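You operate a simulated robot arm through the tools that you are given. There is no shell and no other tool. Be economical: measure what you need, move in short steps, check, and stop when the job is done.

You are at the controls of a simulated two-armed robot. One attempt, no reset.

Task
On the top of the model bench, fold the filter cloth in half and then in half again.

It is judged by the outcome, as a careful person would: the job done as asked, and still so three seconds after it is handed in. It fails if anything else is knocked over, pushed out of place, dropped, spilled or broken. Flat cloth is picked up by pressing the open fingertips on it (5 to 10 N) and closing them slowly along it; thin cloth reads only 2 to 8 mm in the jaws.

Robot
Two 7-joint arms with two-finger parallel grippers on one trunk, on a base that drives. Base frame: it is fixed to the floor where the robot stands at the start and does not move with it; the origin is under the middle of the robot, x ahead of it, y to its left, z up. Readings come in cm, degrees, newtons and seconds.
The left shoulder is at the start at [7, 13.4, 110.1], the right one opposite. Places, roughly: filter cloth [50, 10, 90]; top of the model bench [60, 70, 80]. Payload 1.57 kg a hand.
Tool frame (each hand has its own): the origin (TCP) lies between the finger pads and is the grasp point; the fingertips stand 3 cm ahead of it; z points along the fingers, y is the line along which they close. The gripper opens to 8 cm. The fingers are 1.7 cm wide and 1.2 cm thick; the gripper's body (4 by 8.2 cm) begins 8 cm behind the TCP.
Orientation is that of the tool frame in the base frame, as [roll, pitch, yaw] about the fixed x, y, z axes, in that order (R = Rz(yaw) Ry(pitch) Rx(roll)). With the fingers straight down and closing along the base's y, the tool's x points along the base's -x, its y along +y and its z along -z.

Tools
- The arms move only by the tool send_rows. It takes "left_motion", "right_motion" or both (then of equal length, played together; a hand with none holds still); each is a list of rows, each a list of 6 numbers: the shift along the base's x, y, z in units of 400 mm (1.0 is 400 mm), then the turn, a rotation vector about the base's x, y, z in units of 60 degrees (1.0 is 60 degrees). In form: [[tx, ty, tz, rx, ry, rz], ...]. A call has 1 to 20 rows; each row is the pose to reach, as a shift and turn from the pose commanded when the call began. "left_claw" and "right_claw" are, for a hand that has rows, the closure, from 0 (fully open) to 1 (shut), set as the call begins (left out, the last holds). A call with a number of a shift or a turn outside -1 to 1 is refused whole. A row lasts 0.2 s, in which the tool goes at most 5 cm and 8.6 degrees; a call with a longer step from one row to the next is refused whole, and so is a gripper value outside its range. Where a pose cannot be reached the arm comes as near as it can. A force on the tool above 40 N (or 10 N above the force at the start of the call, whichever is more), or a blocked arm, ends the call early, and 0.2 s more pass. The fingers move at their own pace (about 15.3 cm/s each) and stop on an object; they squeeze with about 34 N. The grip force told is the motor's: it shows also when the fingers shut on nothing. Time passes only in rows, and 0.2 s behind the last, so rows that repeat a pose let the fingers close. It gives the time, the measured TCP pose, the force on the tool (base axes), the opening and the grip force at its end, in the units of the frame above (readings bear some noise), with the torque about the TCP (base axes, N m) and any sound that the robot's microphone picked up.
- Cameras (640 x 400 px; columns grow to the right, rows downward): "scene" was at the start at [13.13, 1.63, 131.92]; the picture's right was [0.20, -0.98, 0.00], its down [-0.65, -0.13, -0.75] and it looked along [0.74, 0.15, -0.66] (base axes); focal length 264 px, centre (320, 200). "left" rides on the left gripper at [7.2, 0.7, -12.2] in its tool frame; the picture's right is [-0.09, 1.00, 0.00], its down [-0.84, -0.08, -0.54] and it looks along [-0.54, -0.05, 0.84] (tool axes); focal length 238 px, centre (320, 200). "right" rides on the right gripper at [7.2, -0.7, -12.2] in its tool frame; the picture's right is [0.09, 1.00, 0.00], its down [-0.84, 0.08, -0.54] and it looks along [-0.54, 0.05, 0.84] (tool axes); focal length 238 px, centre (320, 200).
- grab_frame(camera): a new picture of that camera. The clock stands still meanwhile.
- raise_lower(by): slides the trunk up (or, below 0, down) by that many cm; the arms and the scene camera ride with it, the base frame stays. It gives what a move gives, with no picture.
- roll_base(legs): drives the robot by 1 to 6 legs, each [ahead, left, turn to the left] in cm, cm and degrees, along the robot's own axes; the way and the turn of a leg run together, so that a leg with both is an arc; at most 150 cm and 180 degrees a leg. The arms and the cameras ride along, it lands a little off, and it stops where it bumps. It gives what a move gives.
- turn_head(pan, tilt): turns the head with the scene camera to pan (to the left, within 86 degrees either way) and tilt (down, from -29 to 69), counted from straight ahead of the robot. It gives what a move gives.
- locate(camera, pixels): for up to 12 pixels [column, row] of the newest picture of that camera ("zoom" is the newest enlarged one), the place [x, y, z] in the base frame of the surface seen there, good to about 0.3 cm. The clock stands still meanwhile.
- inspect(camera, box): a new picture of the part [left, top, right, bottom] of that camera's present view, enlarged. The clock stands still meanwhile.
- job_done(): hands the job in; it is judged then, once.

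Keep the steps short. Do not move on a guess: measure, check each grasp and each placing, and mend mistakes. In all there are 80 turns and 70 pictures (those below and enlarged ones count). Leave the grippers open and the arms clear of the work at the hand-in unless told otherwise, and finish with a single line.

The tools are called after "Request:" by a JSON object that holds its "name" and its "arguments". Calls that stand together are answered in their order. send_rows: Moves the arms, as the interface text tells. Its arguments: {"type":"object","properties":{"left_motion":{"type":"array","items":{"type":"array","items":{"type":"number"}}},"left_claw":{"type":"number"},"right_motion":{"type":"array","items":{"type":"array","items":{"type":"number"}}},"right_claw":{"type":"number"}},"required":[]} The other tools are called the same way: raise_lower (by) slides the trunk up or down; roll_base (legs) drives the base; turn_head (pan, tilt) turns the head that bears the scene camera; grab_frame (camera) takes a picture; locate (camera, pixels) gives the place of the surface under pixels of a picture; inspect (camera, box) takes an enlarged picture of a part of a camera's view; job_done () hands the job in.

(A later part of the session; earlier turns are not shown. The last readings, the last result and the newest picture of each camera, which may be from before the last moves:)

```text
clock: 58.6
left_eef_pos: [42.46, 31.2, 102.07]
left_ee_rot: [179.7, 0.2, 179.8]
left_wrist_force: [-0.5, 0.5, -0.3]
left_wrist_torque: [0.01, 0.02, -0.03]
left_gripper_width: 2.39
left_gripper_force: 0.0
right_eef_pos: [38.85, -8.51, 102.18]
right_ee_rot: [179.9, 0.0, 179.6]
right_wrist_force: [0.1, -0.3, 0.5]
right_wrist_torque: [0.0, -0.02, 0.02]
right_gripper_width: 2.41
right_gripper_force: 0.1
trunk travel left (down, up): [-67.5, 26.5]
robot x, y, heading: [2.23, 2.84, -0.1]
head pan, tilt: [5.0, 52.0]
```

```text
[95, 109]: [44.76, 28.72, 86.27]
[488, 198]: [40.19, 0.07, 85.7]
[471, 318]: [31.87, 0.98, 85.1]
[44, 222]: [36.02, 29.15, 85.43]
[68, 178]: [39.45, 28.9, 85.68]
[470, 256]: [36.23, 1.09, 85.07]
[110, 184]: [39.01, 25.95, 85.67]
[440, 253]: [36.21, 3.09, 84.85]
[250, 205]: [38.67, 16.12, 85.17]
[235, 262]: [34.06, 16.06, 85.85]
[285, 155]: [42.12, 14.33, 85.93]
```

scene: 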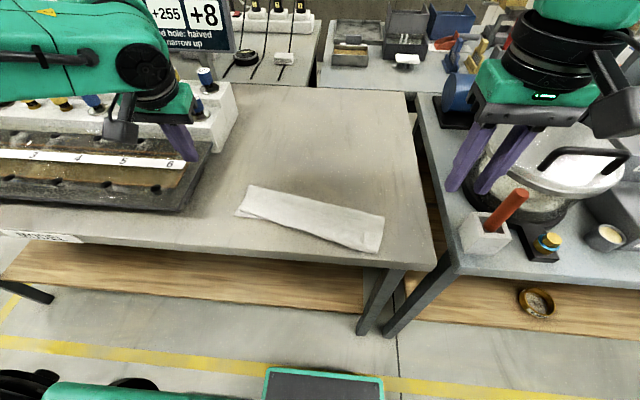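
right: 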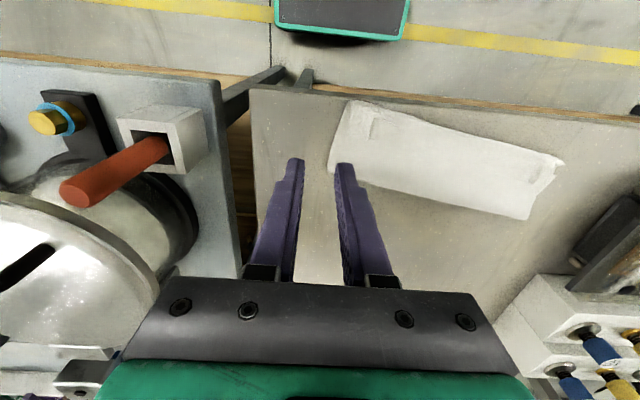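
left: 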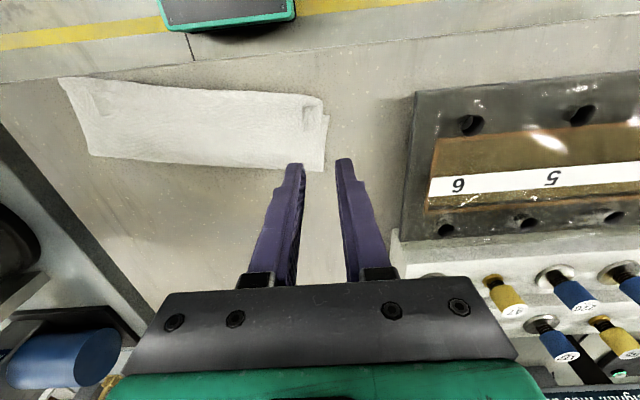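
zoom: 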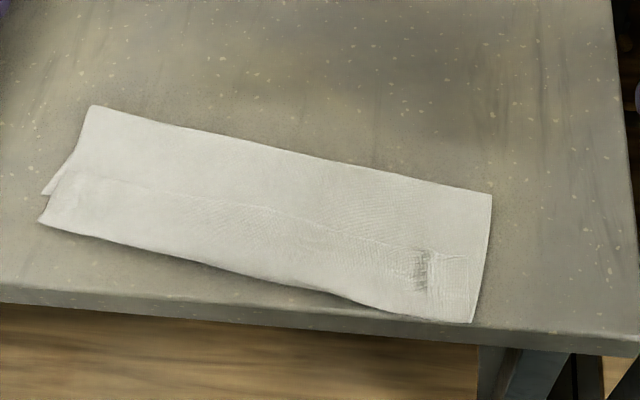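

The true mid-line runs at about L (42.8, 26.5) to R (38.1, 2.7), about 2 cm from the back crease. I'll hover there and come down to just above contact.

Request:
{"name": "send_rows", "arguments": {"left_motion": [[0.003, -0.04, -0.03, 0, 0, 0], [0.006, -0.08, -0.1, 0, 0, 0], [0.0085, -0.1175, -0.17, 0, 0, 0], [0.0085, -0.1175, -0.25, 0, 0, 0], [0.0085, -0.1175, -0.31, 0, 0, 0], [0.0085, -0.1175, -0.336, 0, 0, 0], [0.0085, -0.1175, -0.336, 0, 0, 0]], "right_motion": [[-0.005, 0.09, -0.03, 0, 0, 0], [-0.012, 0.18, -0.08, 0, 0, 0], [-0.019, 0.26, -0.15, 0, 0, 0], [-0.019, 0.28, -0.23, 0, 0, 0], [-0.019, 0.28, -0.3, 0, 0, 0], [-0.019, 0.28, -0.339, 0, 0, 0], [-0.019, 0.28, -0.339, 0, 0, 0]]}}

Request:
{"name": "grab_frame", "arguments": {"camera": "left"}}

Request:
{"name": "grab_frame", "arguments": {"camera": "right"}}

```text
clock: 60.2
left_eef_pos: [42.57, 26.44, 88.74]
left_ee_rot: [179.6, 0.3, -180.0]
left_wrist_force: [0.3, -0.2, -0.1]
left_wrist_torque: [-0.03, -0.01, -0.01]
left_gripper_width: 2.4
left_gripper_force: 0.1
right_eef_pos: [37.79, 2.8, 88.51]
right_ee_rot: [179.9, 0.1, 179.8]
right_wrist_force: [-0.4, 0.0, -0.3]
right_wrist_torque: [0.0, -0.02, 0.0]
right_gripper_width: 2.41
right_gripper_force: 0.2
trunk travel left (down, up): [-67.5, 26.5]
robot x, y, heading: [2.28, 3.25, -0.1]
head pan, tilt: [5.0, 52.0]
```

```text
21 pictures are left
```

left: 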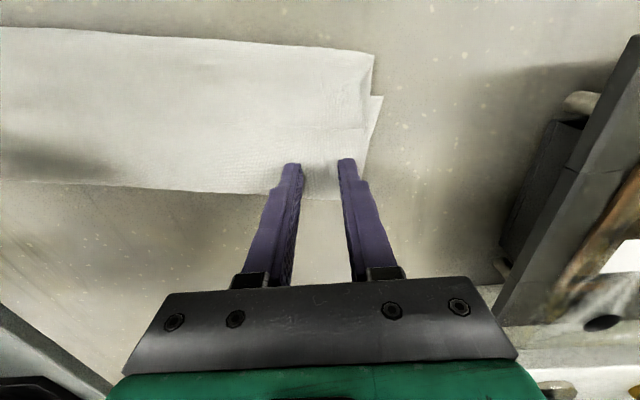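

```text
20 pictures are left
```

right: 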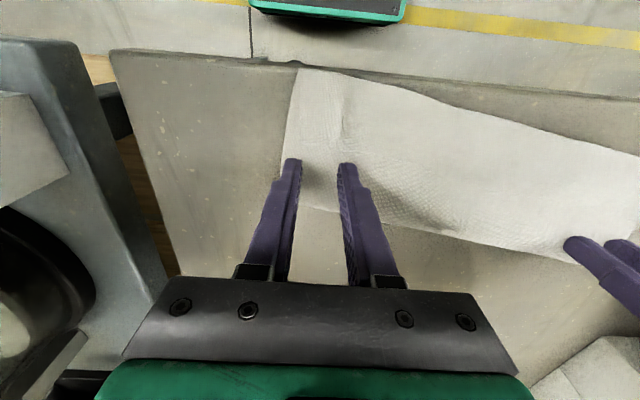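

Positions look right. I'll press and then close in steps.

Request:
{"name": "send_rows", "arguments": {"left_motion": [[0, 0, -0.006, 0, 0, 0], [0, 0, -0.0105, 0, 0, 0], [0, 0, -0.0105, 0, 0, 0]], "right_motion": [[0, 0, -0.004, 0, 0, 0], [0, 0, -0.007, 0, 0, 0], [0, 0, -0.007, 0, 0, 0]]}}

```text
clock: 61.0
left_eef_pos: [42.71, 26.45, 88.21]
left_ee_rot: [179.7, 0.4, 180.0]
left_wrist_force: [0.4, -0.4, 2.1]
left_wrist_torque: [0.04, 0.01, 0.02]
left_gripper_width: 2.38
left_gripper_force: 0.1
right_eef_pos: [37.84, 2.8, 88.28]
right_ee_rot: [179.9, 0.0, 179.7]
right_wrist_force: [-0.4, 0.1, 0.4]
right_wrist_torque: [0.01, 0.03, 0.02]
right_gripper_width: 2.39
right_gripper_force: 0.1
trunk travel left (down, up): [-67.5, 26.5]
robot x, y, heading: [2.24, 3.46, 0.1]
head pan, tilt: [5.0, 52.0]
```

Request:
{"name": "send_rows", "arguments": {"left_motion": [[0, 0, -0.0022, 0, 0, 0], [0, 0, -0.0022, 0, 0, 0]], "right_motion": [[0, 0, -0.003, 0, 0, 0], [0, 0, -0.0048, 0, 0, 0]]}}

Request:
{"name": "send_rows", "arguments": {"left_motion": [[0, 0, 0, 0, 0, 0], [0, 0, 0, 0, 0, 0]], "right_motion": [[0, 0, 0, 0, 0, 0], [0, 0, 0, 0, 0, 0]], "left_claw": 0.78, "right_claw": 0.78}}

```text
clock: 61.6
left_eef_pos: [42.7, 26.47, 88.2]
left_ee_rot: [179.8, 0.4, -180.0]
left_wrist_force: [-0.1, -2.1, 3.4]
left_wrist_torque: [0.02, -0.02, 0.0]
left_gripper_width: 2.35
left_gripper_force: 0.0
right_eef_pos: [37.96, 2.65, 88.25]
right_ee_rot: [179.8, 0.2, 179.6]
right_wrist_force: [1.6, 0.2, 7.6]
right_wrist_torque: [-0.11, -0.04, 0.06]
right_gripper_width: 2.39
right_gripper_force: 0.0
trunk travel left (down, up): [-67.5, 26.5]
robot x, y, heading: [2.09, 2.97, 0.1]
head pan, tilt: [5.0, 52.0]
```

```text
clock: 62.2
left_eef_pos: [42.7, 26.39, 88.29]
left_ee_rot: [179.7, 0.4, 179.9]
left_wrist_force: [1.2, -1.2, 4.1]
left_wrist_torque: [-0.01, -0.04, -0.04]
left_gripper_width: 1.7
left_gripper_force: 0.1
right_eef_pos: [37.78, 2.68, 88.22]
right_ee_rot: [179.8, 0.1, 179.7]
right_wrist_force: [0.4, 0.7, 10.8]
right_wrist_torque: [-0.08, -0.07, 0.03]
right_gripper_width: 1.63
right_gripper_force: 0.1
trunk travel left (down, up): [-67.5, 26.5]
robot x, y, heading: [2.31, 3.15, 0.1]
head pan, tilt: [5.0, 52.0]
```

The forces are good (4 N and 11 N). I'll press the left slightly more, finish closing, and lift 6 cm.

Request:
{"name": "send_rows", "arguments": {"left_motion": [[0, 0, -0.001, 0, 0, 0], [0, 0, -0.001, 0, 0, 0]], "right_motion": [[0, 0, 0, 0, 0, 0], [0, 0, 0, 0, 0, 0]], "left_claw": 0.87, "right_claw": 0.87}}

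Request:
{"name": "send_rows", "arguments": {"left_motion": [[0, 0, 0, 0, 0, 0], [0, 0, 0, 0, 0, 0], [0, 0, 0, 0, 0, 0]], "right_motion": [[0, 0, 0, 0, 0, 0], [0, 0, 0, 0, 0, 0], [0, 0, 0, 0, 0, 0]], "left_claw": 1, "right_claw": 1}}

Request:
{"name": "send_rows", "arguments": {"left_motion": [[0, 0, 0.04, 0, 0, 0], [0, 0, 0.09, 0, 0, 0], [0, 0, 0.15, 0, 0, 0], [0, 0, 0.15, 0, 0, 0]], "right_motion": [[0, 0, 0.04, 0, 0, 0], [0, 0, 0.09, 0, 0, 0], [0, 0, 0.15, 0, 0, 0], [0, 0, 0.15, 0, 0, 0]]}}

Request:
{"name": "inspect", "arguments": {"camera": "scene", "box": [160, 120, 448, 300]}}

```text
clock: 62.8
left_eef_pos: [42.65, 26.4, 88.26]
left_ee_rot: [179.7, 0.3, -180.0]
left_wrist_force: [0.7, -1.7, 5.7]
left_wrist_torque: [0.03, -0.03, -0.01]
left_gripper_width: 1.04
left_gripper_force: 0.1
right_eef_pos: [37.85, 2.74, 88.25]
right_ee_rot: [179.8, 0.2, 179.7]
right_wrist_force: [1.4, 1.7, 11.2]
right_wrist_torque: [-0.06, -0.03, 0.0]
right_gripper_width: 1.05
right_gripper_force: 0.1
trunk travel left (down, up): [-67.5, 26.5]
robot x, y, heading: [2.51, 3.17, 0.1]
head pan, tilt: [5.0, 52.0]
```

```text
clock: 63.6
left_eef_pos: [42.67, 26.43, 88.16]
left_ee_rot: [179.7, 0.4, -180.0]
left_wrist_force: [-2.3, -14.1, 8.0]
left_wrist_torque: [-0.38, 0.09, 0.08]
left_gripper_width: 0.22
left_gripper_force: 23.7
right_eef_pos: [37.79, 2.76, 88.15]
right_ee_rot: [179.7, 0.2, 179.8]
right_wrist_force: [3.2, 14.3, 11.0]
right_wrist_torque: [0.41, -0.08, -0.04]
right_gripper_width: 0.21
right_gripper_force: 23.5
trunk travel left (down, up): [-67.5, 26.5]
robot x, y, heading: [2.1, 3.13, 0.0]
head pan, tilt: [5.0, 52.0]
```

```text
clock: 64.6
left_eef_pos: [42.72, 26.38, 94.19]
left_ee_rot: [179.7, 0.3, -179.9]
left_wrist_force: [-3.0, -13.7, -0.2]
left_wrist_torque: [-0.39, 0.08, 0.04]
left_gripper_width: 0.2
left_gripper_force: 24.0
right_eef_pos: [37.97, 2.84, 94.1]
right_ee_rot: [179.9, 0.0, 179.7]
right_wrist_force: [2.8, 14.0, -0.3]
right_wrist_torque: [0.41, -0.04, 0.05]
right_gripper_width: 0.2
right_gripper_force: 23.7
trunk travel left (down, up): [-67.5, 26.5]
robot x, y, heading: [2.3, 3.06, 0.0]
head pan, tilt: [5.0, 52.0]
```

```text
2.22 times, centred on (304, 210) of scene
```

zoom: 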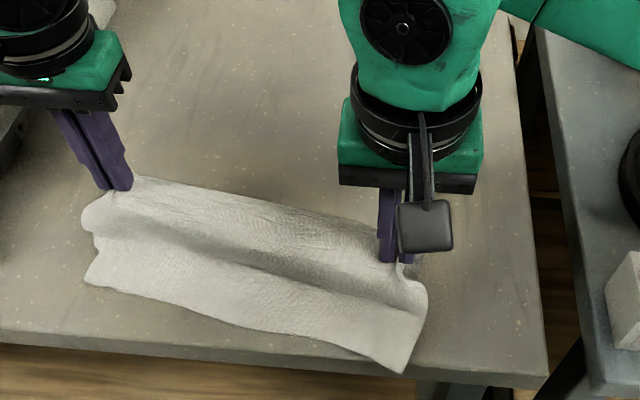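

Both hands hold the mid-line, with some tension between them. I'll relax that a little and lift 12 cm so both halves hang free.

Request:
{"name": "send_rows", "arguments": {"left_motion": [[0.02, -0.004, 0.06, 0, 0, 0], [0.04, -0.006, 0.12, 0, 0, 0], [0.06, -0.006, 0.18, 0, 0, 0], [0.08, -0.006, 0.24, 0, 0, 0], [0.1, -0.006, 0.3, 0, 0, 0], [0.1, -0.006, 0.3, 0, 0, 0], [0.1, -0.006, 0.3, 0, 0, 0]], "right_motion": [[0.02, 0.003, 0.06, 0, 0, 0], [0.04, 0.003, 0.12, 0, 0, 0], [0.06, 0.003, 0.18, 0, 0, 0], [0.08, 0.003, 0.24, 0, 0, 0], [0.1, 0.003, 0.3, 0, 0, 0], [0.1, 0.003, 0.3, 0, 0, 0], [0.1, 0.003, 0.3, 0, 0, 0]]}}

Request:
{"name": "inspect", "arguments": {"camera": "scene", "box": [130, 90, 450, 290]}}

```text
clock: 66.2
left_eef_pos: [46.77, 26.27, 106.15]
left_ee_rot: [179.7, 0.3, -180.0]
left_wrist_force: [-1.8, -9.1, 0.0]
left_wrist_torque: [-0.31, 0.03, 0.02]
left_gripper_width: 0.21
left_gripper_force: 23.3
right_eef_pos: [41.81, 2.99, 106.13]
right_ee_rot: [180.0, 0.1, 179.6]
right_wrist_force: [3.1, 9.6, 0.2]
right_wrist_torque: [0.32, -0.04, 0.02]
right_gripper_width: 0.18
right_gripper_force: 23.8
trunk travel left (down, up): [-67.5, 26.5]
robot x, y, heading: [2.02, 3.35, 0.3]
head pan, tilt: [5.0, 52.0]
```

```text
2.00 times, centred on (290, 190) of scene
```

zoom: 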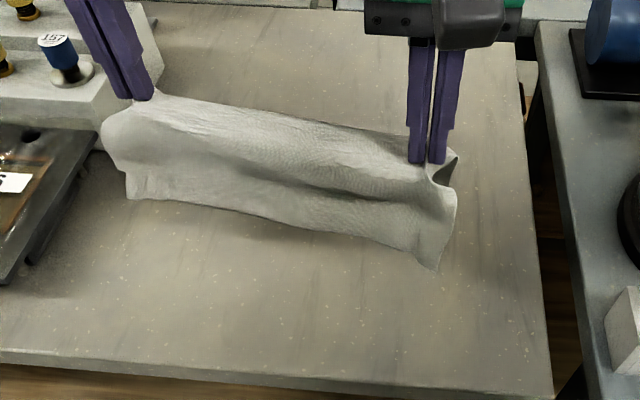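

Both halves hang from the mid-line. Now I'll lower until the free edges touch near x≈41, squaring the line up with the bench, and lay the cloth down moving away from me.

Request:
{"name": "send_rows", "arguments": {"left_motion": [[-0.044, 0.001, -0.05, 0, 0, 0], [-0.088, 0.002, -0.1, 0, 0, 0], [-0.132, 0.003, -0.15, 0, 0, 0], [-0.132, 0.003, -0.15, 0, 0, 0], [-0.132, 0.003, -0.15, 0, 0, 0], [-0.132, 0.003, -0.191, 0, 0, 0], [-0.08, 0.003, -0.205, 0, 0, 0], [-0.02, 0.003, -0.216, 0, 0, 0], [0.038, 0.003, -0.254, 0, 0, 0], [0.083, 0.003, -0.304, 0, 0, 0], [0.1155, 0.003, -0.354, 0, 0, 0], [0.138, 0.003, -0.404, 0, 0, 0], [0.1555, 0.003, -0.436, 0, 0, 0], [0.1555, 0.003, -0.436, 0, 0, 0]], "right_motion": [[-0.007, -0.001, -0.05, 0, 0, 0], [-0.014, -0.002, -0.1, 0, 0, 0], [-0.02, -0.002, -0.15, 0, 0, 0], [-0.02, -0.002, -0.15, 0, 0, 0], [-0.02, -0.002, -0.15, 0, 0, 0], [-0.02, -0.002, -0.191, 0, 0, 0], [0.032, -0.002, -0.205, 0, 0, 0], [0.0925, -0.002, -0.216, 0, 0, 0], [0.15, -0.002, -0.254, 0, 0, 0], [0.195, -0.002, -0.304, 0, 0, 0], [0.2275, -0.002, -0.354, 0, 0, 0], [0.25, -0.002, -0.404, 0, 0, 0], [0.2675, -0.002, -0.436, 0, 0, 0], [0.2675, -0.002, -0.436, 0, 0, 0]]}}

Request:
{"name": "inspect", "arguments": {"camera": "scene", "box": [150, 110, 438, 290]}}

```text
clock: 69.2
left_eef_pos: [52.84, 26.44, 88.63]
left_ee_rot: [179.8, 0.3, -180.0]
left_wrist_force: [-0.6, -10.8, 0.2]
left_wrist_torque: [-0.32, -0.01, 0.06]
left_gripper_width: 0.23
left_gripper_force: 23.9
right_eef_pos: [52.71, 2.62, 88.69]
right_ee_rot: [179.8, 0.0, 179.7]
right_wrist_force: [-0.7, 10.6, 0.1]
right_wrist_torque: [0.33, 0.03, 0.05]
right_gripper_width: 0.2
right_gripper_force: 23.3
trunk travel left (down, up): [-67.5, 26.5]
robot x, y, heading: [2.07, 3.03, 0.1]
head pan, tilt: [5.0, 52.0]
```

```text
2.22 times, centred on (294, 200) of scene
```

zoom: 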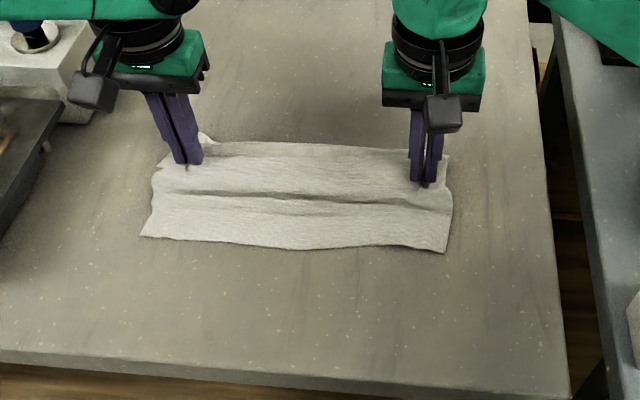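

It has laid out well as a strip. I'll drag 2 cm further to straighten it, then release and lift.

Request:
{"name": "send_rows", "arguments": {"left_motion": [[0.02, 0, -0.002, 0, 0, 0], [0.05, -0.003, -0.004, 0, 0, 0], [0.05, -0.003, -0.005, 0, 0, 0]], "right_motion": [[0.02, 0, -0.002, 0, 0, 0], [0.05, 0.003, -0.004, 0, 0, 0], [0.05, 0.003, -0.005, 0, 0, 0]]}}

Request:
{"name": "send_rows", "arguments": {"left_motion": [[0, 0, 0, 0, 0, 0], [0, 0, 0, 0, 0, 0], [0, 0, 0.05, 0, 0, 0], [0, 0, 0.14, 0, 0, 0], [0, 0.04, 0.23, 0, 0, 0], [0, 0.08, 0.33, 0, 0, 0]], "right_motion": [[0, 0, 0, 0, 0, 0], [0, 0, 0, 0, 0, 0], [0, 0, 0.05, 0, 0, 0], [0, 0, 0.14, 0, 0, 0], [0, -0.06, 0.23, 0, 0, 0], [0, -0.13, 0.32, 0, 0, 0]], "left_claw": 0.7, "right_claw": 0.7}}

Request:
{"name": "inspect", "arguments": {"camera": "scene", "box": [180, 130, 404, 270]}}

Request:
{"name": "locate", "arguments": {"camera": "zoom", "pixels": [[60, 60], [580, 60], [320, 60], [320, 160]]}}

```text
clock: 70.0
left_eef_pos: [55.01, 26.18, 88.5]
left_ee_rot: [179.6, 0.3, -180.0]
left_wrist_force: [0.0, -6.4, 0.7]
left_wrist_torque: [-0.15, -0.02, 0.03]
left_gripper_width: 0.22
left_gripper_force: 23.5
right_eef_pos: [54.72, 2.76, 88.64]
right_ee_rot: [179.9, 0.1, 179.7]
right_wrist_force: [0.1, 5.1, 0.4]
right_wrist_torque: [0.18, 0.02, 0.01]
right_gripper_width: 0.19
right_gripper_force: 23.4
trunk travel left (down, up): [-67.5, 26.5]
robot x, y, heading: [2.28, 3.09, 0.0]
head pan, tilt: [5.0, 52.0]
```

```text
clock: 71.4
left_eef_pos: [54.82, 29.22, 101.57]
left_ee_rot: [179.5, 0.4, -179.9]
left_wrist_force: [0.0, -0.3, 1.1]
left_wrist_torque: [0.0, 0.01, 0.02]
left_gripper_width: 2.37
left_gripper_force: 0.0
right_eef_pos: [54.67, -2.25, 101.3]
right_ee_rot: [179.9, 0.1, 179.8]
right_wrist_force: [-0.7, 0.1, 0.1]
right_wrist_torque: [0.03, 0.0, -0.03]
right_gripper_width: 2.41
right_gripper_force: 0.0
trunk travel left (down, up): [-67.5, 26.5]
robot x, y, heading: [2.39, 3.18, 0.3]
head pan, tilt: [5.0, 52.0]
```

```text
2.86 times, centred on (292, 200) of scene
```

zoom: 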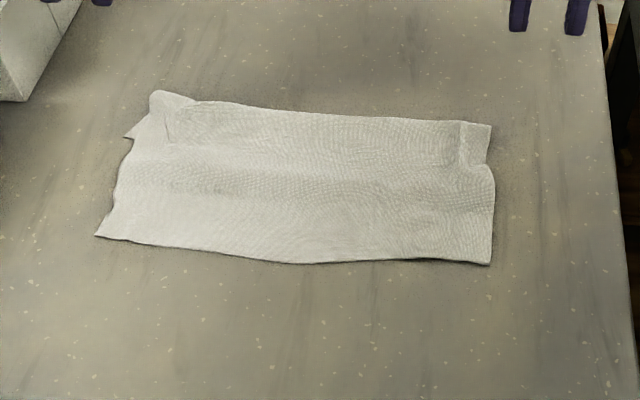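

```text
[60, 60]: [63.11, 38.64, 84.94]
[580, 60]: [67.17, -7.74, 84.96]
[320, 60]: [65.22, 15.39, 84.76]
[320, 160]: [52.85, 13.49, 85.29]
```

A good half fold. I'll measure its outline and check the left end.

Request:
{"name": "locate", "arguments": {"camera": "zoom", "pixels": [[100, 235], [487, 261], [157, 95], [488, 128], [130, 136], [300, 261], [320, 113], [492, 190], [117, 180]]}}

Request:
{"name": "grab_frame", "arguments": {"camera": "left"}}

```text
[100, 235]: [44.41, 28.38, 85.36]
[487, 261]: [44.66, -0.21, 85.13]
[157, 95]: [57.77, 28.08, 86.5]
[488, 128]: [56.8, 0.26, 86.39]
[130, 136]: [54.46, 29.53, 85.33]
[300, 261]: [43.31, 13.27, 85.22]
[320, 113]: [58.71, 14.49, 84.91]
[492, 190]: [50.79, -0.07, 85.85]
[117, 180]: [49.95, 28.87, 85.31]
```

```text
15 pictures are left
```

left: 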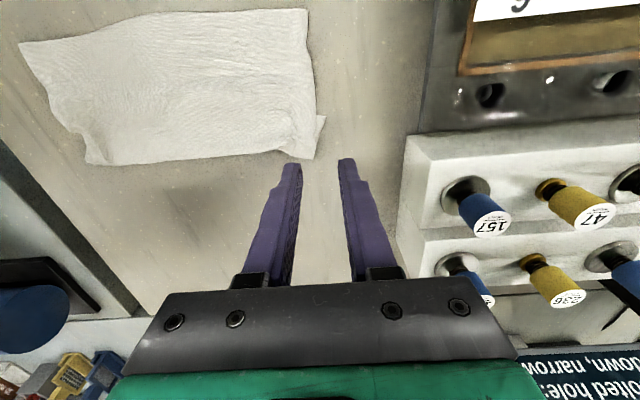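

The pinch line was right, but the cloth bulged about 2.5 cm past the fingers when laid, so the top half is about 13 cm and the bottom about 8. I'll re-hang it from a line 2.5 cm closer to the near edge (x≈52.3) to compensate.

Request:
{"name": "send_rows", "arguments": {"left_motion": [[-0.02, -0.03, -0.06, 0, 0, 0], [-0.04, -0.06, -0.13, 0, 0, 0], [-0.065, -0.0725, -0.2, 0, 0, 0], [-0.065, -0.0725, -0.27, 0, 0, 0], [-0.065, -0.0725, -0.32, 0, 0, 0], [-0.065, -0.0725, -0.332, 0, 0, 0], [-0.065, -0.0725, -0.332, 0, 0, 0]], "right_motion": [[-0.02, 0.05, -0.06, 0, 0, 0], [-0.04, 0.1, -0.13, 0, 0, 0], [-0.057, 0.121, -0.2, 0, 0, 0], [-0.057, 0.121, -0.27, 0, 0, 0], [-0.057, 0.121, -0.315, 0, 0, 0], [-0.057, 0.121, -0.325, 0, 0, 0], [-0.057, 0.121, -0.325, 0, 0, 0]]}}

Request:
{"name": "send_rows", "arguments": {"left_motion": [[0, 0, -0.002, 0, 0, 0], [0, 0, -0.004, 0, 0, 0]], "right_motion": [[0, 0, -0.002, 0, 0, 0], [0, 0, -0.004, 0, 0, 0]]}}

```text
clock: 73.0
left_eef_pos: [52.43, 26.45, 88.19]
left_ee_rot: [179.8, 0.3, -180.0]
left_wrist_force: [0.6, 0.4, 0.5]
left_wrist_torque: [0.02, -0.01, -0.02]
left_gripper_width: 2.4
left_gripper_force: 0.1
right_eef_pos: [52.33, 2.4, 88.25]
right_ee_rot: [180.0, 0.0, 179.7]
right_wrist_force: [0.2, 0.6, 0.7]
right_wrist_torque: [0.01, 0.02, -0.01]
right_gripper_width: 2.39
right_gripper_force: 0.1
trunk travel left (down, up): [-67.5, 26.5]
robot x, y, heading: [2.14, 2.99, 0.2]
head pan, tilt: [5.0, 52.0]
```

```text
clock: 73.6
left_eef_pos: [52.29, 26.48, 88.12]
left_ee_rot: [179.7, 0.4, -179.9]
left_wrist_force: [0.3, 0.9, 0.2]
left_wrist_torque: [0.0, 0.01, 0.02]
left_gripper_width: 2.43
left_gripper_force: 0.0
right_eef_pos: [52.35, 2.5, 88.17]
right_ee_rot: [179.9, 0.1, 179.7]
right_wrist_force: [0.3, -1.0, 6.5]
right_wrist_torque: [-0.09, 0.01, -0.03]
right_gripper_width: 2.38
right_gripper_force: 0.1
trunk travel left (down, up): [-67.5, 26.5]
robot x, y, heading: [1.8, 3.23, 0.3]
head pan, tilt: [5.0, 52.0]
```

The right press is good (6.5 N). I'll lower the left a little more, then close in steps.

Request:
{"name": "send_rows", "arguments": {"left_motion": [[0, 0, -0.002, 0, 0, 0], [0, 0, -0.0045, 0, 0, 0]], "right_motion": [[0, 0, 0, 0, 0, 0], [0, 0, 0, 0, 0, 0]]}}

Request:
{"name": "send_rows", "arguments": {"left_motion": [[0, 0, 0, 0, 0, 0], [0, 0, 0, 0, 0, 0]], "right_motion": [[0, 0, 0, 0, 0, 0], [0, 0, 0, 0, 0, 0]], "left_claw": 0.76, "right_claw": 0.78}}

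```text
clock: 74.2
left_eef_pos: [52.4, 26.37, 88.08]
left_ee_rot: [179.7, 0.5, -180.0]
left_wrist_force: [2.0, 1.6, 7.9]
left_wrist_torque: [0.04, -0.05, -0.02]
left_gripper_width: 2.43
left_gripper_force: 0.1
right_eef_pos: [52.21, 2.42, 88.33]
right_ee_rot: [179.9, 0.0, 179.7]
right_wrist_force: [2.0, -0.1, 5.6]
right_wrist_torque: [-0.06, -0.03, 0.05]
right_gripper_width: 2.4
right_gripper_force: 0.0
trunk travel left (down, up): [-67.5, 26.5]
robot x, y, heading: [2.12, 3.29, -0.0]
head pan, tilt: [5.0, 52.0]
```

```text
clock: 74.8
left_eef_pos: [52.27, 26.47, 88.13]
left_ee_rot: [179.7, 0.4, -179.9]
left_wrist_force: [1.6, -0.6, 12.1]
left_wrist_torque: [0.03, 0.0, -0.02]
left_gripper_width: 1.76
left_gripper_force: 0.2
right_eef_pos: [52.09, 2.35, 88.18]
right_ee_rot: [179.8, 0.1, 179.7]
right_wrist_force: [0.0, 0.4, 3.9]
right_wrist_torque: [0.03, 0.02, 0.0]
right_gripper_width: 1.69
right_gripper_force: 0.0
trunk travel left (down, up): [-67.5, 26.5]
robot x, y, heading: [2.34, 3.26, 0.2]
head pan, tilt: [5.0, 52.0]
```

Both are in range. I'll finish closing and lift to hang the cloth.

Request:
{"name": "send_rows", "arguments": {"left_motion": [[0, 0, 0, 0, 0, 0], [0, 0, 0, 0, 0, 0]], "right_motion": [[0, 0, -0.001, 0, 0, 0], [0, 0, -0.001, 0, 0, 0]], "left_claw": 0.87, "right_claw": 0.87}}

Request:
{"name": "send_rows", "arguments": {"left_motion": [[0, 0, 0, 0, 0, 0], [0, 0, 0, 0, 0, 0], [0, 0, 0, 0, 0, 0]], "right_motion": [[0, 0, 0, 0, 0, 0], [0, 0, 0, 0, 0, 0], [0, 0, 0, 0, 0, 0]], "left_claw": 1, "right_claw": 1}}

Request:
{"name": "send_rows", "arguments": {"left_motion": [[0, 0, 0.05, 0, 0, 0], [-0.02, 0, 0.11, 0, 0, 0], [-0.05, -0.003, 0.18, 0, 0, 0], [-0.08, -0.005, 0.25, 0, 0, 0], [-0.12, -0.005, 0.33, 0, 0, 0], [-0.16, -0.005, 0.4, 0, 0, 0], [-0.2, -0.005, 0.45, 0, 0, 0], [-0.2, -0.005, 0.45, 0, 0, 0], [-0.2, -0.005, 0.45, 0, 0, 0]], "right_motion": [[0, 0, 0.05, 0, 0, 0], [-0.02, 0, 0.11, 0, 0, 0], [-0.05, 0.003, 0.18, 0, 0, 0], [-0.08, 0.005, 0.25, 0, 0, 0], [-0.12, 0.005, 0.33, 0, 0, 0], [-0.16, 0.005, 0.4, 0, 0, 0], [-0.2, 0.005, 0.45, 0, 0, 0], [-0.2, 0.005, 0.45, 0, 0, 0], [-0.2, 0.005, 0.45, 0, 0, 0]]}}

Request:
{"name": "inspect", "arguments": {"camera": "scene", "box": [130, 90, 450, 290]}}

```text
clock: 75.4
left_eef_pos: [52.25, 26.52, 88.2]
left_ee_rot: [179.7, 0.5, 180.0]
left_wrist_force: [2.2, -3.5, 13.2]
left_wrist_torque: [-0.08, -0.02, 0.05]
left_gripper_width: 1.1
left_gripper_force: 0.5
right_eef_pos: [52.19, 2.43, 88.28]
right_ee_rot: [179.9, 0.1, 179.6]
right_wrist_force: [-0.9, 1.7, 4.0]
right_wrist_torque: [0.05, 0.05, 0.02]
right_gripper_width: 1.12
right_gripper_force: 0.3
trunk travel left (down, up): [-67.5, 26.5]
robot x, y, heading: [2.28, 3.42, 0.1]
head pan, tilt: [5.0, 52.0]
```

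```text
clock: 76.2
left_eef_pos: [52.2, 26.31, 88.16]
left_ee_rot: [179.7, 0.5, 179.8]
left_wrist_force: [-0.1, -19.5, 13.1]
left_wrist_torque: [-0.51, 0.08, 0.07]
left_gripper_width: 0.24
left_gripper_force: 23.8
right_eef_pos: [52.07, 2.51, 88.23]
right_ee_rot: [179.7, 0.3, 179.7]
right_wrist_force: [0.5, 16.7, 1.8]
right_wrist_torque: [0.51, -0.02, 0.01]
right_gripper_width: 0.2
right_gripper_force: 23.3
trunk travel left (down, up): [-67.5, 26.5]
robot x, y, heading: [2.22, 3.36, 0.2]
head pan, tilt: [5.0, 52.0]
```

```text
clock: 78.2
left_eef_pos: [44.52, 26.21, 105.79]
left_ee_rot: [179.8, 0.4, -180.0]
left_wrist_force: [1.0, -9.7, 0.2]
left_wrist_torque: [-0.3, 0.02, 0.02]
left_gripper_width: 0.24
left_gripper_force: 23.5
right_eef_pos: [44.46, 2.76, 106.13]
right_ee_rot: [179.8, 0.0, 179.6]
right_wrist_force: [-0.8, 11.0, -0.6]
right_wrist_torque: [0.32, -0.02, 0.01]
right_gripper_width: 0.19
right_gripper_force: 23.5
trunk travel left (down, up): [-67.5, 26.5]
robot x, y, heading: [2.28, 2.85, 0.1]
head pan, tilt: [5.0, 52.0]
```

```text
2.00 times, centred on (290, 190) of scene
```

zoom: 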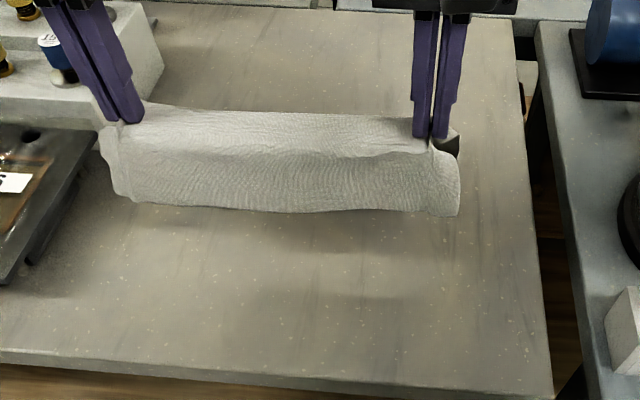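

It is held and hanging well. I'll lay it down again moving away, with a small final drag.

Request:
{"name": "send_rows", "arguments": {"left_motion": [[-0.03, 0, -0.06, 0, 0, 0], [-0.0575, 0, -0.12, 0, 0, 0], [-0.0575, 0, -0.15, 0, 0, 0], [-0.0575, 0, -0.15, 0, 0, 0], [-0.03, 0, -0.175, 0, 0, 0], [0.0175, 0, -0.2, 0, 0, 0], [0.0925, 0, -0.25, 0, 0, 0], [0.1425, 0, -0.3, 0, 0, 0], [0.1675, 0, -0.35, 0, 0, 0], [0.19, 0, -0.4, 0, 0, 0], [0.22, 0, -0.433, 0, 0, 0], [0.26, -0.003, -0.437, 0, 0, 0], [0.26, -0.005, -0.437, 0, 0, 0]], "right_motion": [[-0.03, 0, -0.06, 0, 0, 0], [-0.0575, 0, -0.12, 0, 0, 0], [-0.0575, 0, -0.15, 0, 0, 0], [-0.0575, 0, -0.15, 0, 0, 0], [-0.03, 0, -0.175, 0, 0, 0], [0.0175, 0, -0.2, 0, 0, 0], [0.0925, 0, -0.25, 0, 0, 0], [0.1425, 0, -0.3, 0, 0, 0], [0.1675, 0, -0.35, 0, 0, 0], [0.19, 0, -0.4, 0, 0, 0], [0.22, 0, -0.435, 0, 0, 0], [0.26, 0.003, -0.442, 0, 0, 0], [0.26, 0.005, -0.442, 0, 0, 0]]}}

Request:
{"name": "send_rows", "arguments": {"left_motion": [[0, 0, 0, 0, 0, 0], [0, 0, 0, 0, 0, 0], [0, 0, 0.05, 0, 0, 0], [0, 0, 0.14, 0, 0, 0], [0, 0.04, 0.23, 0, 0, 0], [0, 0.08, 0.33, 0, 0, 0]], "right_motion": [[0, 0, 0, 0, 0, 0], [0, 0, 0, 0, 0, 0], [0, 0, 0.05, 0, 0, 0], [0, 0, 0.14, 0, 0, 0], [0, -0.06, 0.23, 0, 0, 0], [0, -0.13, 0.32, 0, 0, 0]], "left_claw": 0.7, "right_claw": 0.7}}

Request:
{"name": "inspect", "arguments": {"camera": "scene", "box": [180, 130, 404, 270]}}

```text
clock: 81.0
left_eef_pos: [54.77, 26.12, 88.63]
left_ee_rot: [179.7, 0.2, -180.0]
left_wrist_force: [-0.5, -4.4, 0.1]
left_wrist_torque: [-0.14, 0.0, 0.0]
left_gripper_width: 0.2
left_gripper_force: 23.3
right_eef_pos: [54.71, 2.9, 88.42]
right_ee_rot: [-180.0, 0.1, 179.8]
right_wrist_force: [-1.1, 4.7, 0.9]
right_wrist_torque: [0.13, -0.02, -0.04]
right_gripper_width: 0.19
right_gripper_force: 23.8
trunk travel left (down, up): [-67.5, 26.5]
robot x, y, heading: [1.88, 3.41, 0.1]
head pan, tilt: [5.0, 52.0]
```

```text
clock: 82.4
left_eef_pos: [54.54, 29.21, 102.05]
left_ee_rot: [179.7, 0.4, -179.9]
left_wrist_force: [0.1, 0.7, -0.8]
left_wrist_torque: [-0.01, -0.03, -0.01]
left_gripper_width: 2.4
left_gripper_force: 0.0
right_eef_pos: [54.57, -2.29, 101.39]
right_ee_rot: [179.9, 0.1, 179.8]
right_wrist_force: [-0.4, 0.0, -0.1]
right_wrist_torque: [0.02, -0.04, 0.01]
right_gripper_width: 2.42
right_gripper_force: 0.0
trunk travel left (down, up): [-67.5, 26.5]
robot x, y, heading: [1.84, 3.45, 0.1]
head pan, tilt: [5.0, 52.0]
```

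```text
2.86 times, centred on (292, 200) of scene
```

zoom: 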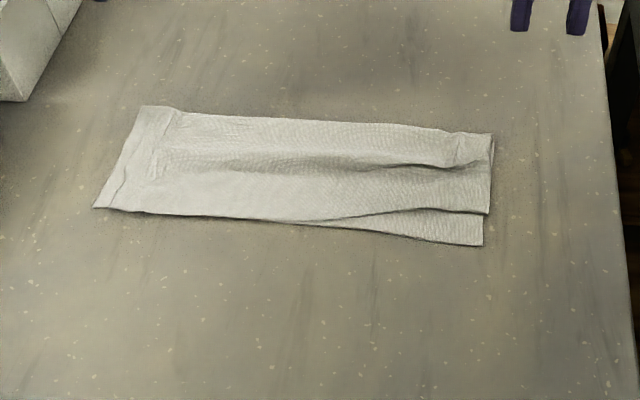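

It's nearly even, with the top layer about 2 cm short at the right near corner, and slack visible in its wrinkle at (440,165). I'll measure.

Request:
{"name": "locate", "arguments": {"camera": "zoom", "pixels": [[98, 206], [485, 210], [481, 243], [142, 108], [490, 136], [300, 220], [330, 122], [350, 217], [400, 235], [145, 211]]}}

```text
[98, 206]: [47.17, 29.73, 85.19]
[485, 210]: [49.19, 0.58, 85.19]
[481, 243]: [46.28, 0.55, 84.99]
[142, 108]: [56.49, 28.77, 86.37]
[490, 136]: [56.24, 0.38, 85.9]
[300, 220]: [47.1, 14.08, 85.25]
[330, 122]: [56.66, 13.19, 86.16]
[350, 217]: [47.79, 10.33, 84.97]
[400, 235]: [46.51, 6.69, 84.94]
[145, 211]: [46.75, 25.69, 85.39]
```

The fold is 29 × 10 cm, and the right top corner is 2.9 cm short with slack. I'll press the right fingertips lightly on it and drag it 2.8 cm toward me.

Request:
{"name": "send_rows", "arguments": {"right_motion": [[-0.04, 0.05, -0.07, 0, 0, 0], [-0.08, 0.1, -0.14, 0, 0, 0], [-0.107, 0.115, -0.22, 0, 0, 0], [-0.107, 0.115, -0.3, 0, 0, 0], [-0.107, 0.115, -0.328, 0, 0, 0], [-0.107, 0.115, -0.3335, 0, 0, 0], [-0.107, 0.115, -0.3335, 0, 0, 0]]}}

Request:
{"name": "send_rows", "arguments": {"right_motion": [[-0.015, 0, -0.001, 0, 0, 0], [-0.03, 0, -0.001, 0, 0, 0], [-0.045, 0, -0.001, 0, 0, 0], [-0.06, 0, -0.001, 0, 0, 0], [-0.075, 0, -0.001, 0, 0, 0]]}}

Request:
{"name": "send_rows", "arguments": {"right_motion": [[0, 0, 0.05, 0, 0, 0], [0, -0.03, 0.13, 0, 0, 0], [0, -0.1, 0.2, 0, 0, 0], [0, -0.18, 0.28, 0, 0, 0]]}}

Request:
{"name": "inspect", "arguments": {"camera": "scene", "box": [180, 130, 404, 270]}}

```text
clock: 84.0
left_eef_pos: [54.65, 29.29, 101.89]
left_ee_rot: [179.7, 0.4, 180.0]
left_wrist_force: [-1.0, 0.7, 0.2]
left_wrist_torque: [0.0, 0.02, 0.02]
left_gripper_width: 2.44
left_gripper_force: 0.1
right_eef_pos: [50.41, 2.35, 88.23]
right_ee_rot: [179.9, 0.4, 179.6]
right_wrist_force: [3.8, -1.1, 18.5]
right_wrist_torque: [-0.23, -0.11, 0.08]
right_gripper_width: 2.39
right_gripper_force: 0.1
trunk travel left (down, up): [-67.5, 26.5]
robot x, y, heading: [2.42, 3.27, -0.0]
head pan, tilt: [5.0, 52.0]
```

```text
clock: 85.2
left_eef_pos: [54.63, 29.18, 101.96]
left_ee_rot: [179.7, 0.4, 179.9]
left_wrist_force: [-0.2, 0.4, -0.4]
left_wrist_torque: [0.02, 0.03, -0.01]
left_gripper_width: 2.39
left_gripper_force: 0.1
right_eef_pos: [47.58, 2.31, 88.19]
right_ee_rot: [179.6, 0.4, 179.7]
right_wrist_force: [-4.3, -1.3, 14.7]
right_wrist_torque: [-0.18, 0.15, -0.06]
right_gripper_width: 2.41
right_gripper_force: 0.1
trunk travel left (down, up): [-67.5, 26.5]
robot x, y, heading: [2.24, 3.43, 0.1]
head pan, tilt: [5.0, 52.0]
stopped in row 5 (right hand): the force on the tool passed its limit (the readings are from after the stop); the commanded pose is now the measured one
```

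```text
clock: 86.2
left_eef_pos: [54.64, 29.19, 101.88]
left_ee_rot: [179.7, 0.3, -179.9]
left_wrist_force: [0.1, -0.1, -0.5]
left_wrist_torque: [0.06, 0.0, 0.0]
left_gripper_width: 2.4
left_gripper_force: 0.1
right_eef_pos: [47.62, -4.82, 99.27]
right_ee_rot: [179.7, 0.3, 179.7]
right_wrist_force: [0.2, -0.6, -0.4]
right_wrist_torque: [-0.04, 0.0, 0.01]
right_gripper_width: 2.4
right_gripper_force: 0.2
trunk travel left (down, up): [-67.5, 26.5]
robot x, y, heading: [2.32, 3.41, 0.0]
head pan, tilt: [5.0, 52.0]
```

```text
2.86 times, centred on (292, 200) of scene
```

zoom: 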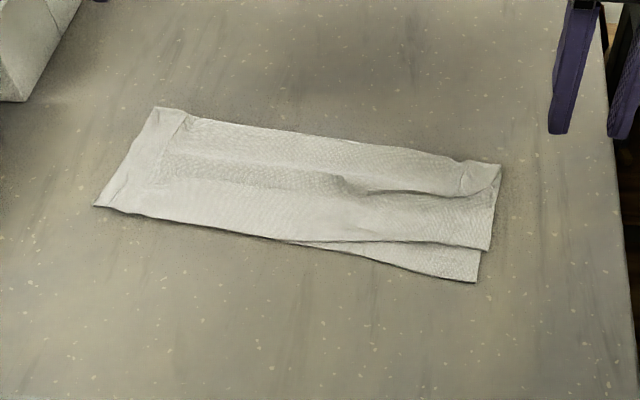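

The whole strip turned slightly instead. I'll pinch the top layer's right corner, lift it a little, and pull it into line.

Request:
{"name": "send_rows", "arguments": {"right_motion": [[-0.01, 0.08, -0.03, 0, 0, 0], [-0.02, 0.16, -0.08, 0, 0, 0], [-0.0205, 0.1855, -0.17, 0, 0, 0], [-0.0205, 0.1855, -0.25, 0, 0, 0], [-0.0205, 0.1855, -0.275, 0, 0, 0], [-0.0205, 0.1855, -0.2788, 0, 0, 0], [-0.0205, 0.1855, -0.2788, 0, 0, 0]]}}

Request:
{"name": "inspect", "arguments": {"camera": "right", "box": [200, 60, 440, 210]}}

```text
clock: 87.8
left_eef_pos: [54.73, 29.19, 102.0]
left_ee_rot: [179.7, 0.4, -180.0]
left_wrist_force: [0.2, 0.5, 0.5]
left_wrist_torque: [-0.03, 0.01, 0.01]
left_gripper_width: 2.41
left_gripper_force: 0.1
right_eef_pos: [46.77, 2.62, 88.32]
right_ee_rot: [179.6, 0.4, 179.7]
right_wrist_force: [2.6, 1.4, 12.0]
right_wrist_torque: [-0.17, -0.1, 0.03]
right_gripper_width: 2.39
right_gripper_force: 0.1
trunk travel left (down, up): [-67.5, 26.5]
robot x, y, heading: [2.34, 3.13, 0.1]
head pan, tilt: [5.0, 52.0]
```

```text
2.67 times, centred on (320, 135) of right
```

zoom: 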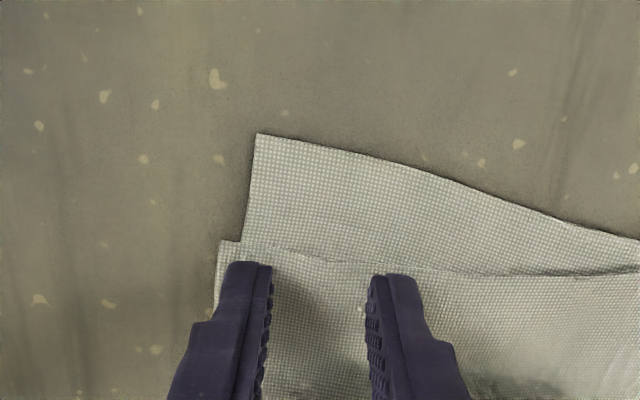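

The placement is right. I'll close slowly, lift slightly, pull 3 cm toward me, lay and release.

Request:
{"name": "send_rows", "arguments": {"right_motion": [[0, 0, 0.0005, 0, 0, 0], [0, 0, 0.0005, 0, 0, 0]], "right_claw": 0.78}}

Request:
{"name": "send_rows", "arguments": {"right_motion": [[0, 0, 0.0005, 0, 0, 0], [0, 0, 0.0005, 0, 0, 0]], "right_claw": 0.87}}

Request:
{"name": "send_rows", "arguments": {"right_motion": [[0, 0, 0, 0, 0, 0], [0, 0, 0, 0, 0, 0], [0, 0, 0, 0, 0, 0], [0, 0, 0.03, 0, 0, 0], [-0.03, 0.003, 0.04, 0, 0, 0], [-0.055, 0.006, 0.04, 0, 0, 0], [-0.078, 0.01, 0.03, 0, 0, 0], [-0.078, 0.01, 0.004, 0, 0, 0], [-0.078, 0.01, 0.004, 0, 0, 0]], "right_claw": 1}}

Request:
{"name": "send_rows", "arguments": {"right_motion": [[0, 0, 0, 0, 0, 0], [0, 0, 0, 0, 0, 0], [0, 0, 0.05, 0, 0, 0], [0, 0, 0.13, 0, 0, 0], [0, -0.08, 0.2, 0, 0, 0], [0, -0.16, 0.28, 0, 0, 0]], "right_claw": 0.7}}

Request:
{"name": "inspect", "arguments": {"camera": "scene", "box": [180, 130, 404, 270]}}

Request:
{"name": "locate", "arguments": {"camera": "zoom", "pixels": [[98, 206], [480, 278], [160, 110], [498, 168], [300, 170], [290, 140], [310, 190]]}}

```text
clock: 88.4
left_eef_pos: [54.63, 29.42, 101.85]
left_ee_rot: [179.7, 0.3, -180.0]
left_wrist_force: [0.0, -0.2, 0.1]
left_wrist_torque: [-0.01, -0.01, -0.01]
left_gripper_width: 2.41
left_gripper_force: 0.0
right_eef_pos: [46.81, 2.64, 88.22]
right_ee_rot: [179.7, 0.4, 179.7]
right_wrist_force: [0.9, 1.2, 11.4]
right_wrist_torque: [-0.04, 0.0, 0.02]
right_gripper_width: 1.62
right_gripper_force: 0.2
trunk travel left (down, up): [-67.5, 26.5]
robot x, y, heading: [2.03, 3.37, -0.1]
head pan, tilt: [5.0, 52.0]
```

```text
clock: 89.0
left_eef_pos: [54.57, 29.21, 101.93]
left_ee_rot: [179.8, 0.4, 180.0]
left_wrist_force: [-0.3, 0.7, -0.6]
left_wrist_torque: [-0.02, -0.01, -0.01]
left_gripper_width: 2.43
left_gripper_force: 0.0
right_eef_pos: [46.71, 2.56, 88.28]
right_ee_rot: [179.7, 0.4, 179.7]
right_wrist_force: [0.2, 0.8, 12.1]
right_wrist_torque: [-0.09, 0.0, 0.02]
right_gripper_width: 0.94
right_gripper_force: 0.1
trunk travel left (down, up): [-67.5, 26.5]
robot x, y, heading: [2.16, 2.86, 0.3]
head pan, tilt: [5.0, 52.0]
```

```text
clock: 91.0
left_eef_pos: [54.76, 29.23, 101.82]
left_ee_rot: [179.6, 0.4, -180.0]
left_wrist_force: [-0.5, 0.9, 0.5]
left_wrist_torque: [0.0, -0.03, -0.04]
left_gripper_width: 2.41
left_gripper_force: 0.1
right_eef_pos: [43.76, 2.93, 88.38]
right_ee_rot: [179.7, 0.3, 179.6]
right_wrist_force: [0.4, -1.3, 1.3]
right_wrist_torque: [0.0, -0.01, -0.02]
right_gripper_width: 0.25
right_gripper_force: 23.7
trunk travel left (down, up): [-67.5, 26.5]
robot x, y, heading: [2.15, 3.15, 0.3]
head pan, tilt: [5.0, 52.0]
```

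```text
clock: 92.4
left_eef_pos: [54.6, 29.08, 101.88]
left_ee_rot: [179.7, 0.4, 180.0]
left_wrist_force: [0.1, -0.3, -0.7]
left_wrist_torque: [0.02, -0.02, 0.01]
left_gripper_width: 2.44
left_gripper_force: 0.1
right_eef_pos: [43.64, -3.52, 99.42]
right_ee_rot: [179.8, 0.3, 179.7]
right_wrist_force: [-0.6, -0.2, 0.4]
right_wrist_torque: [0.01, -0.01, 0.03]
right_gripper_width: 2.41
right_gripper_force: 0.1
trunk travel left (down, up): [-67.5, 26.5]
robot x, y, heading: [2.16, 3.24, 0.4]
head pan, tilt: [5.0, 52.0]
```

```text
2.86 times, centred on (292, 200) of scene
```

zoom: 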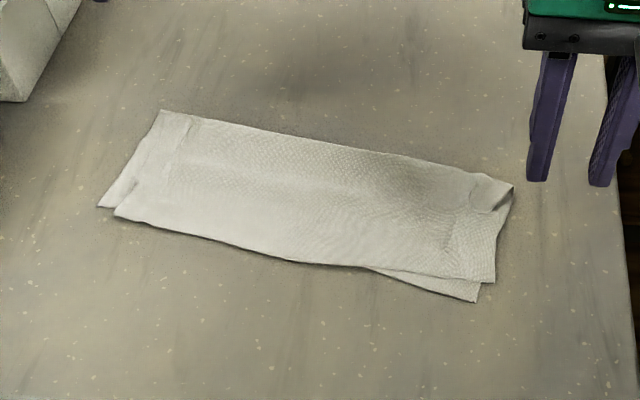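

```text
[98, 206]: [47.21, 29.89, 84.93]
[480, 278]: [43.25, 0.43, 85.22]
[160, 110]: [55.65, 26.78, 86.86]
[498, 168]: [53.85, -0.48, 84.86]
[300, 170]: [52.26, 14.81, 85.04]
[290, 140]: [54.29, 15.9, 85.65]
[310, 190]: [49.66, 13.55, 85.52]
```

The half fold is now well aligned (29.5 × 10 cm). For the second fold I'll pinch both layers at the strip centre (about (49.5, 14.1)) with the right hand, closing along the strip, and use the same hanging trick. I'll park the left hand higher, drive 8 cm left, and hover.

Request:
{"name": "send_rows", "arguments": {"left_motion": [[-0.08, 0.02, 0.06, 0, 0, 0], [-0.16, 0.04, 0.12, 0, 0, 0], [-0.24, 0.04, 0.18, 0, 0, 0], [-0.24, 0.04, 0.18, 0, 0, 0]]}}

Request:
{"name": "roll_base", "arguments": {"legs": [[0, 8, 0]]}}

Request:
{"name": "send_rows", "arguments": {"right_motion": [[0.04, 0.06, 0, 0, 0, -0.04], [0.08, 0.12, -0.03, 0, 0, -0.08], [0.12, 0.18, -0.08, 0, 0, -0.127], [0.1465, 0.24, -0.14, 0, 0, -0.127], [0.1465, 0.24, -0.2, 0, 0, -0.127], [0.1465, 0.24, -0.2, 0, 0, -0.127]], "right_claw": 0.5}}

Request:
{"name": "grab_frame", "arguments": {"camera": "scene"}}

```text
clock: 93.4
left_eef_pos: [45.23, 30.88, 108.99]
left_ee_rot: [179.7, 0.2, 179.9]
left_wrist_force: [0.5, 1.0, -0.2]
left_wrist_torque: [0.03, 0.02, 0.0]
left_gripper_width: 2.39
left_gripper_force: 0.1
right_eef_pos: [43.93, -3.41, 99.29]
right_ee_rot: [179.6, 0.3, 179.7]
right_wrist_force: [0.0, 0.1, 0.0]
right_wrist_torque: [-0.01, 0.01, -0.01]
right_gripper_width: 2.42
right_gripper_force: 0.1
trunk travel left (down, up): [-67.5, 26.5]
robot x, y, heading: [2.11, 2.81, 0.3]
head pan, tilt: [5.0, 52.0]
```

```text
clock: 94.5
left_eef_pos: [45.07, 38.74, 109.05]
left_ee_rot: [179.7, 0.3, 179.9]
left_wrist_force: [-0.1, -0.1, 0.1]
left_wrist_torque: [0.01, 0.0, 0.01]
left_gripper_width: 2.41
left_gripper_force: 0.1
right_eef_pos: [43.75, 4.51, 99.25]
right_ee_rot: [179.6, 0.3, 179.6]
right_wrist_force: [0.2, -0.8, 0.0]
right_wrist_torque: [-0.01, 0.0, -0.01]
right_gripper_width: 2.39
right_gripper_force: 0.0
trunk travel left (down, up): [-67.5, 26.5]
robot x, y, heading: [2.49, 11.04, 0.5]
head pan, tilt: [5.0, 52.0]
```

```text
clock: 95.9
left_eef_pos: [45.09, 38.98, 109.08]
left_ee_rot: [179.7, 0.3, -180.0]
left_wrist_force: [-0.8, -0.3, 1.3]
left_wrist_torque: [-0.01, 0.01, -0.02]
left_gripper_width: 2.41
left_gripper_force: 0.1
right_eef_pos: [49.7, 14.52, 91.36]
right_ee_rot: [179.8, 0.3, 172.0]
right_wrist_force: [-0.2, 0.5, -0.5]
right_wrist_torque: [0.02, -0.01, 0.03]
right_gripper_width: 4.0
right_gripper_force: 0.1
trunk travel left (down, up): [-67.5, 26.5]
robot x, y, heading: [1.91, 11.05, 0.0]
head pan, tilt: [5.0, 52.0]
```

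```text
9 pictures are left
```

scene: 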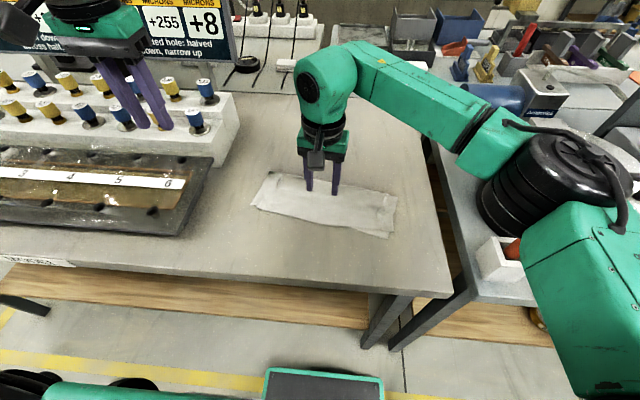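

The hand is reachable over the centre. I'll check the strip's corners while lowering to just above contact.

Request:
{"name": "locate", "arguments": {"camera": "scene", "pixels": [[270, 174], [253, 204], [395, 197], [389, 234], [262, 189], [393, 214]]}}

Request:
{"name": "send_rows", "arguments": {"right_motion": [[0, -0.005, -0.03, 0, 0, 0], [0, -0.005, -0.06, 0, 0, 0], [0, -0.005, -0.068, 0, 0, 0], [0, -0.005, -0.068, 0, 0, 0]]}}

```text
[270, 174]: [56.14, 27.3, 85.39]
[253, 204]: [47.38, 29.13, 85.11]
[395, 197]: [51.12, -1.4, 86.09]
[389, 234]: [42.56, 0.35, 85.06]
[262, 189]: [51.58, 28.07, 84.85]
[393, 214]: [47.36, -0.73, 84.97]
```

```text
clock: 96.9
left_eef_pos: [45.23, 38.79, 109.07]
left_ee_rot: [179.7, 0.3, 180.0]
left_wrist_force: [-0.4, -0.4, -0.3]
left_wrist_torque: [0.01, 0.0, 0.0]
left_gripper_width: 2.43
left_gripper_force: 0.1
right_eef_pos: [49.65, 14.06, 88.62]
right_ee_rot: [179.7, 0.3, 172.0]
right_wrist_force: [0.6, -0.8, -0.6]
right_wrist_torque: [0.02, -0.02, 0.01]
right_gripper_width: 4.0
right_gripper_force: 0.1
trunk travel left (down, up): [-67.5, 26.5]
robot x, y, heading: [2.44, 11.03, 0.3]
head pan, tilt: [5.0, 52.0]
```

The strip centre is (49.3, 13.75). I'll nudge 0.3 cm and press firmly to take both layers.

Request:
{"name": "send_rows", "arguments": {"right_motion": [[-0.006, -0.008, -0.004, 0, 0, 0], [-0.006, -0.008, -0.009, 0, 0, 0], [-0.006, -0.008, -0.0125, 0, 0, 0], [-0.006, -0.008, -0.0125, 0, 0, 0]]}}

Request:
{"name": "send_rows", "arguments": {"right_motion": [[0, 0, 0, 0, 0, 0], [0, 0, 0, 0, 0, 0]], "right_claw": 0.58}}

```text
clock: 97.9
left_eef_pos: [45.19, 38.79, 109.09]
left_ee_rot: [179.8, 0.2, -180.0]
left_wrist_force: [-0.4, 0.0, 0.9]
left_wrist_torque: [0.0, 0.06, -0.01]
left_gripper_width: 2.4
left_gripper_force: 0.1
right_eef_pos: [49.43, 13.59, 88.15]
right_ee_rot: [179.8, 0.4, 172.0]
right_wrist_force: [2.3, -0.1, 8.0]
right_wrist_torque: [-0.15, -0.02, 0.03]
right_gripper_width: 3.99
right_gripper_force: 0.0
trunk travel left (down, up): [-67.5, 26.5]
robot x, y, heading: [2.19, 11.18, 0.2]
head pan, tilt: [5.0, 52.0]
```

```text
clock: 98.5
left_eef_pos: [45.04, 38.84, 109.05]
left_ee_rot: [179.7, 0.4, 179.9]
left_wrist_force: [0.1, 0.2, -0.3]
left_wrist_torque: [0.0, 0.01, 0.0]
left_gripper_width: 2.42
left_gripper_force: 0.1
right_eef_pos: [49.38, 13.7, 88.23]
right_ee_rot: [179.8, 0.4, 172.0]
right_wrist_force: [1.5, 0.7, 8.9]
right_wrist_torque: [-0.1, -0.02, 0.02]
right_gripper_width: 3.22
right_gripper_force: 0.0
trunk travel left (down, up): [-67.5, 26.5]
robot x, y, heading: [2.34, 11.21, -0.0]
head pan, tilt: [5.0, 52.0]
```

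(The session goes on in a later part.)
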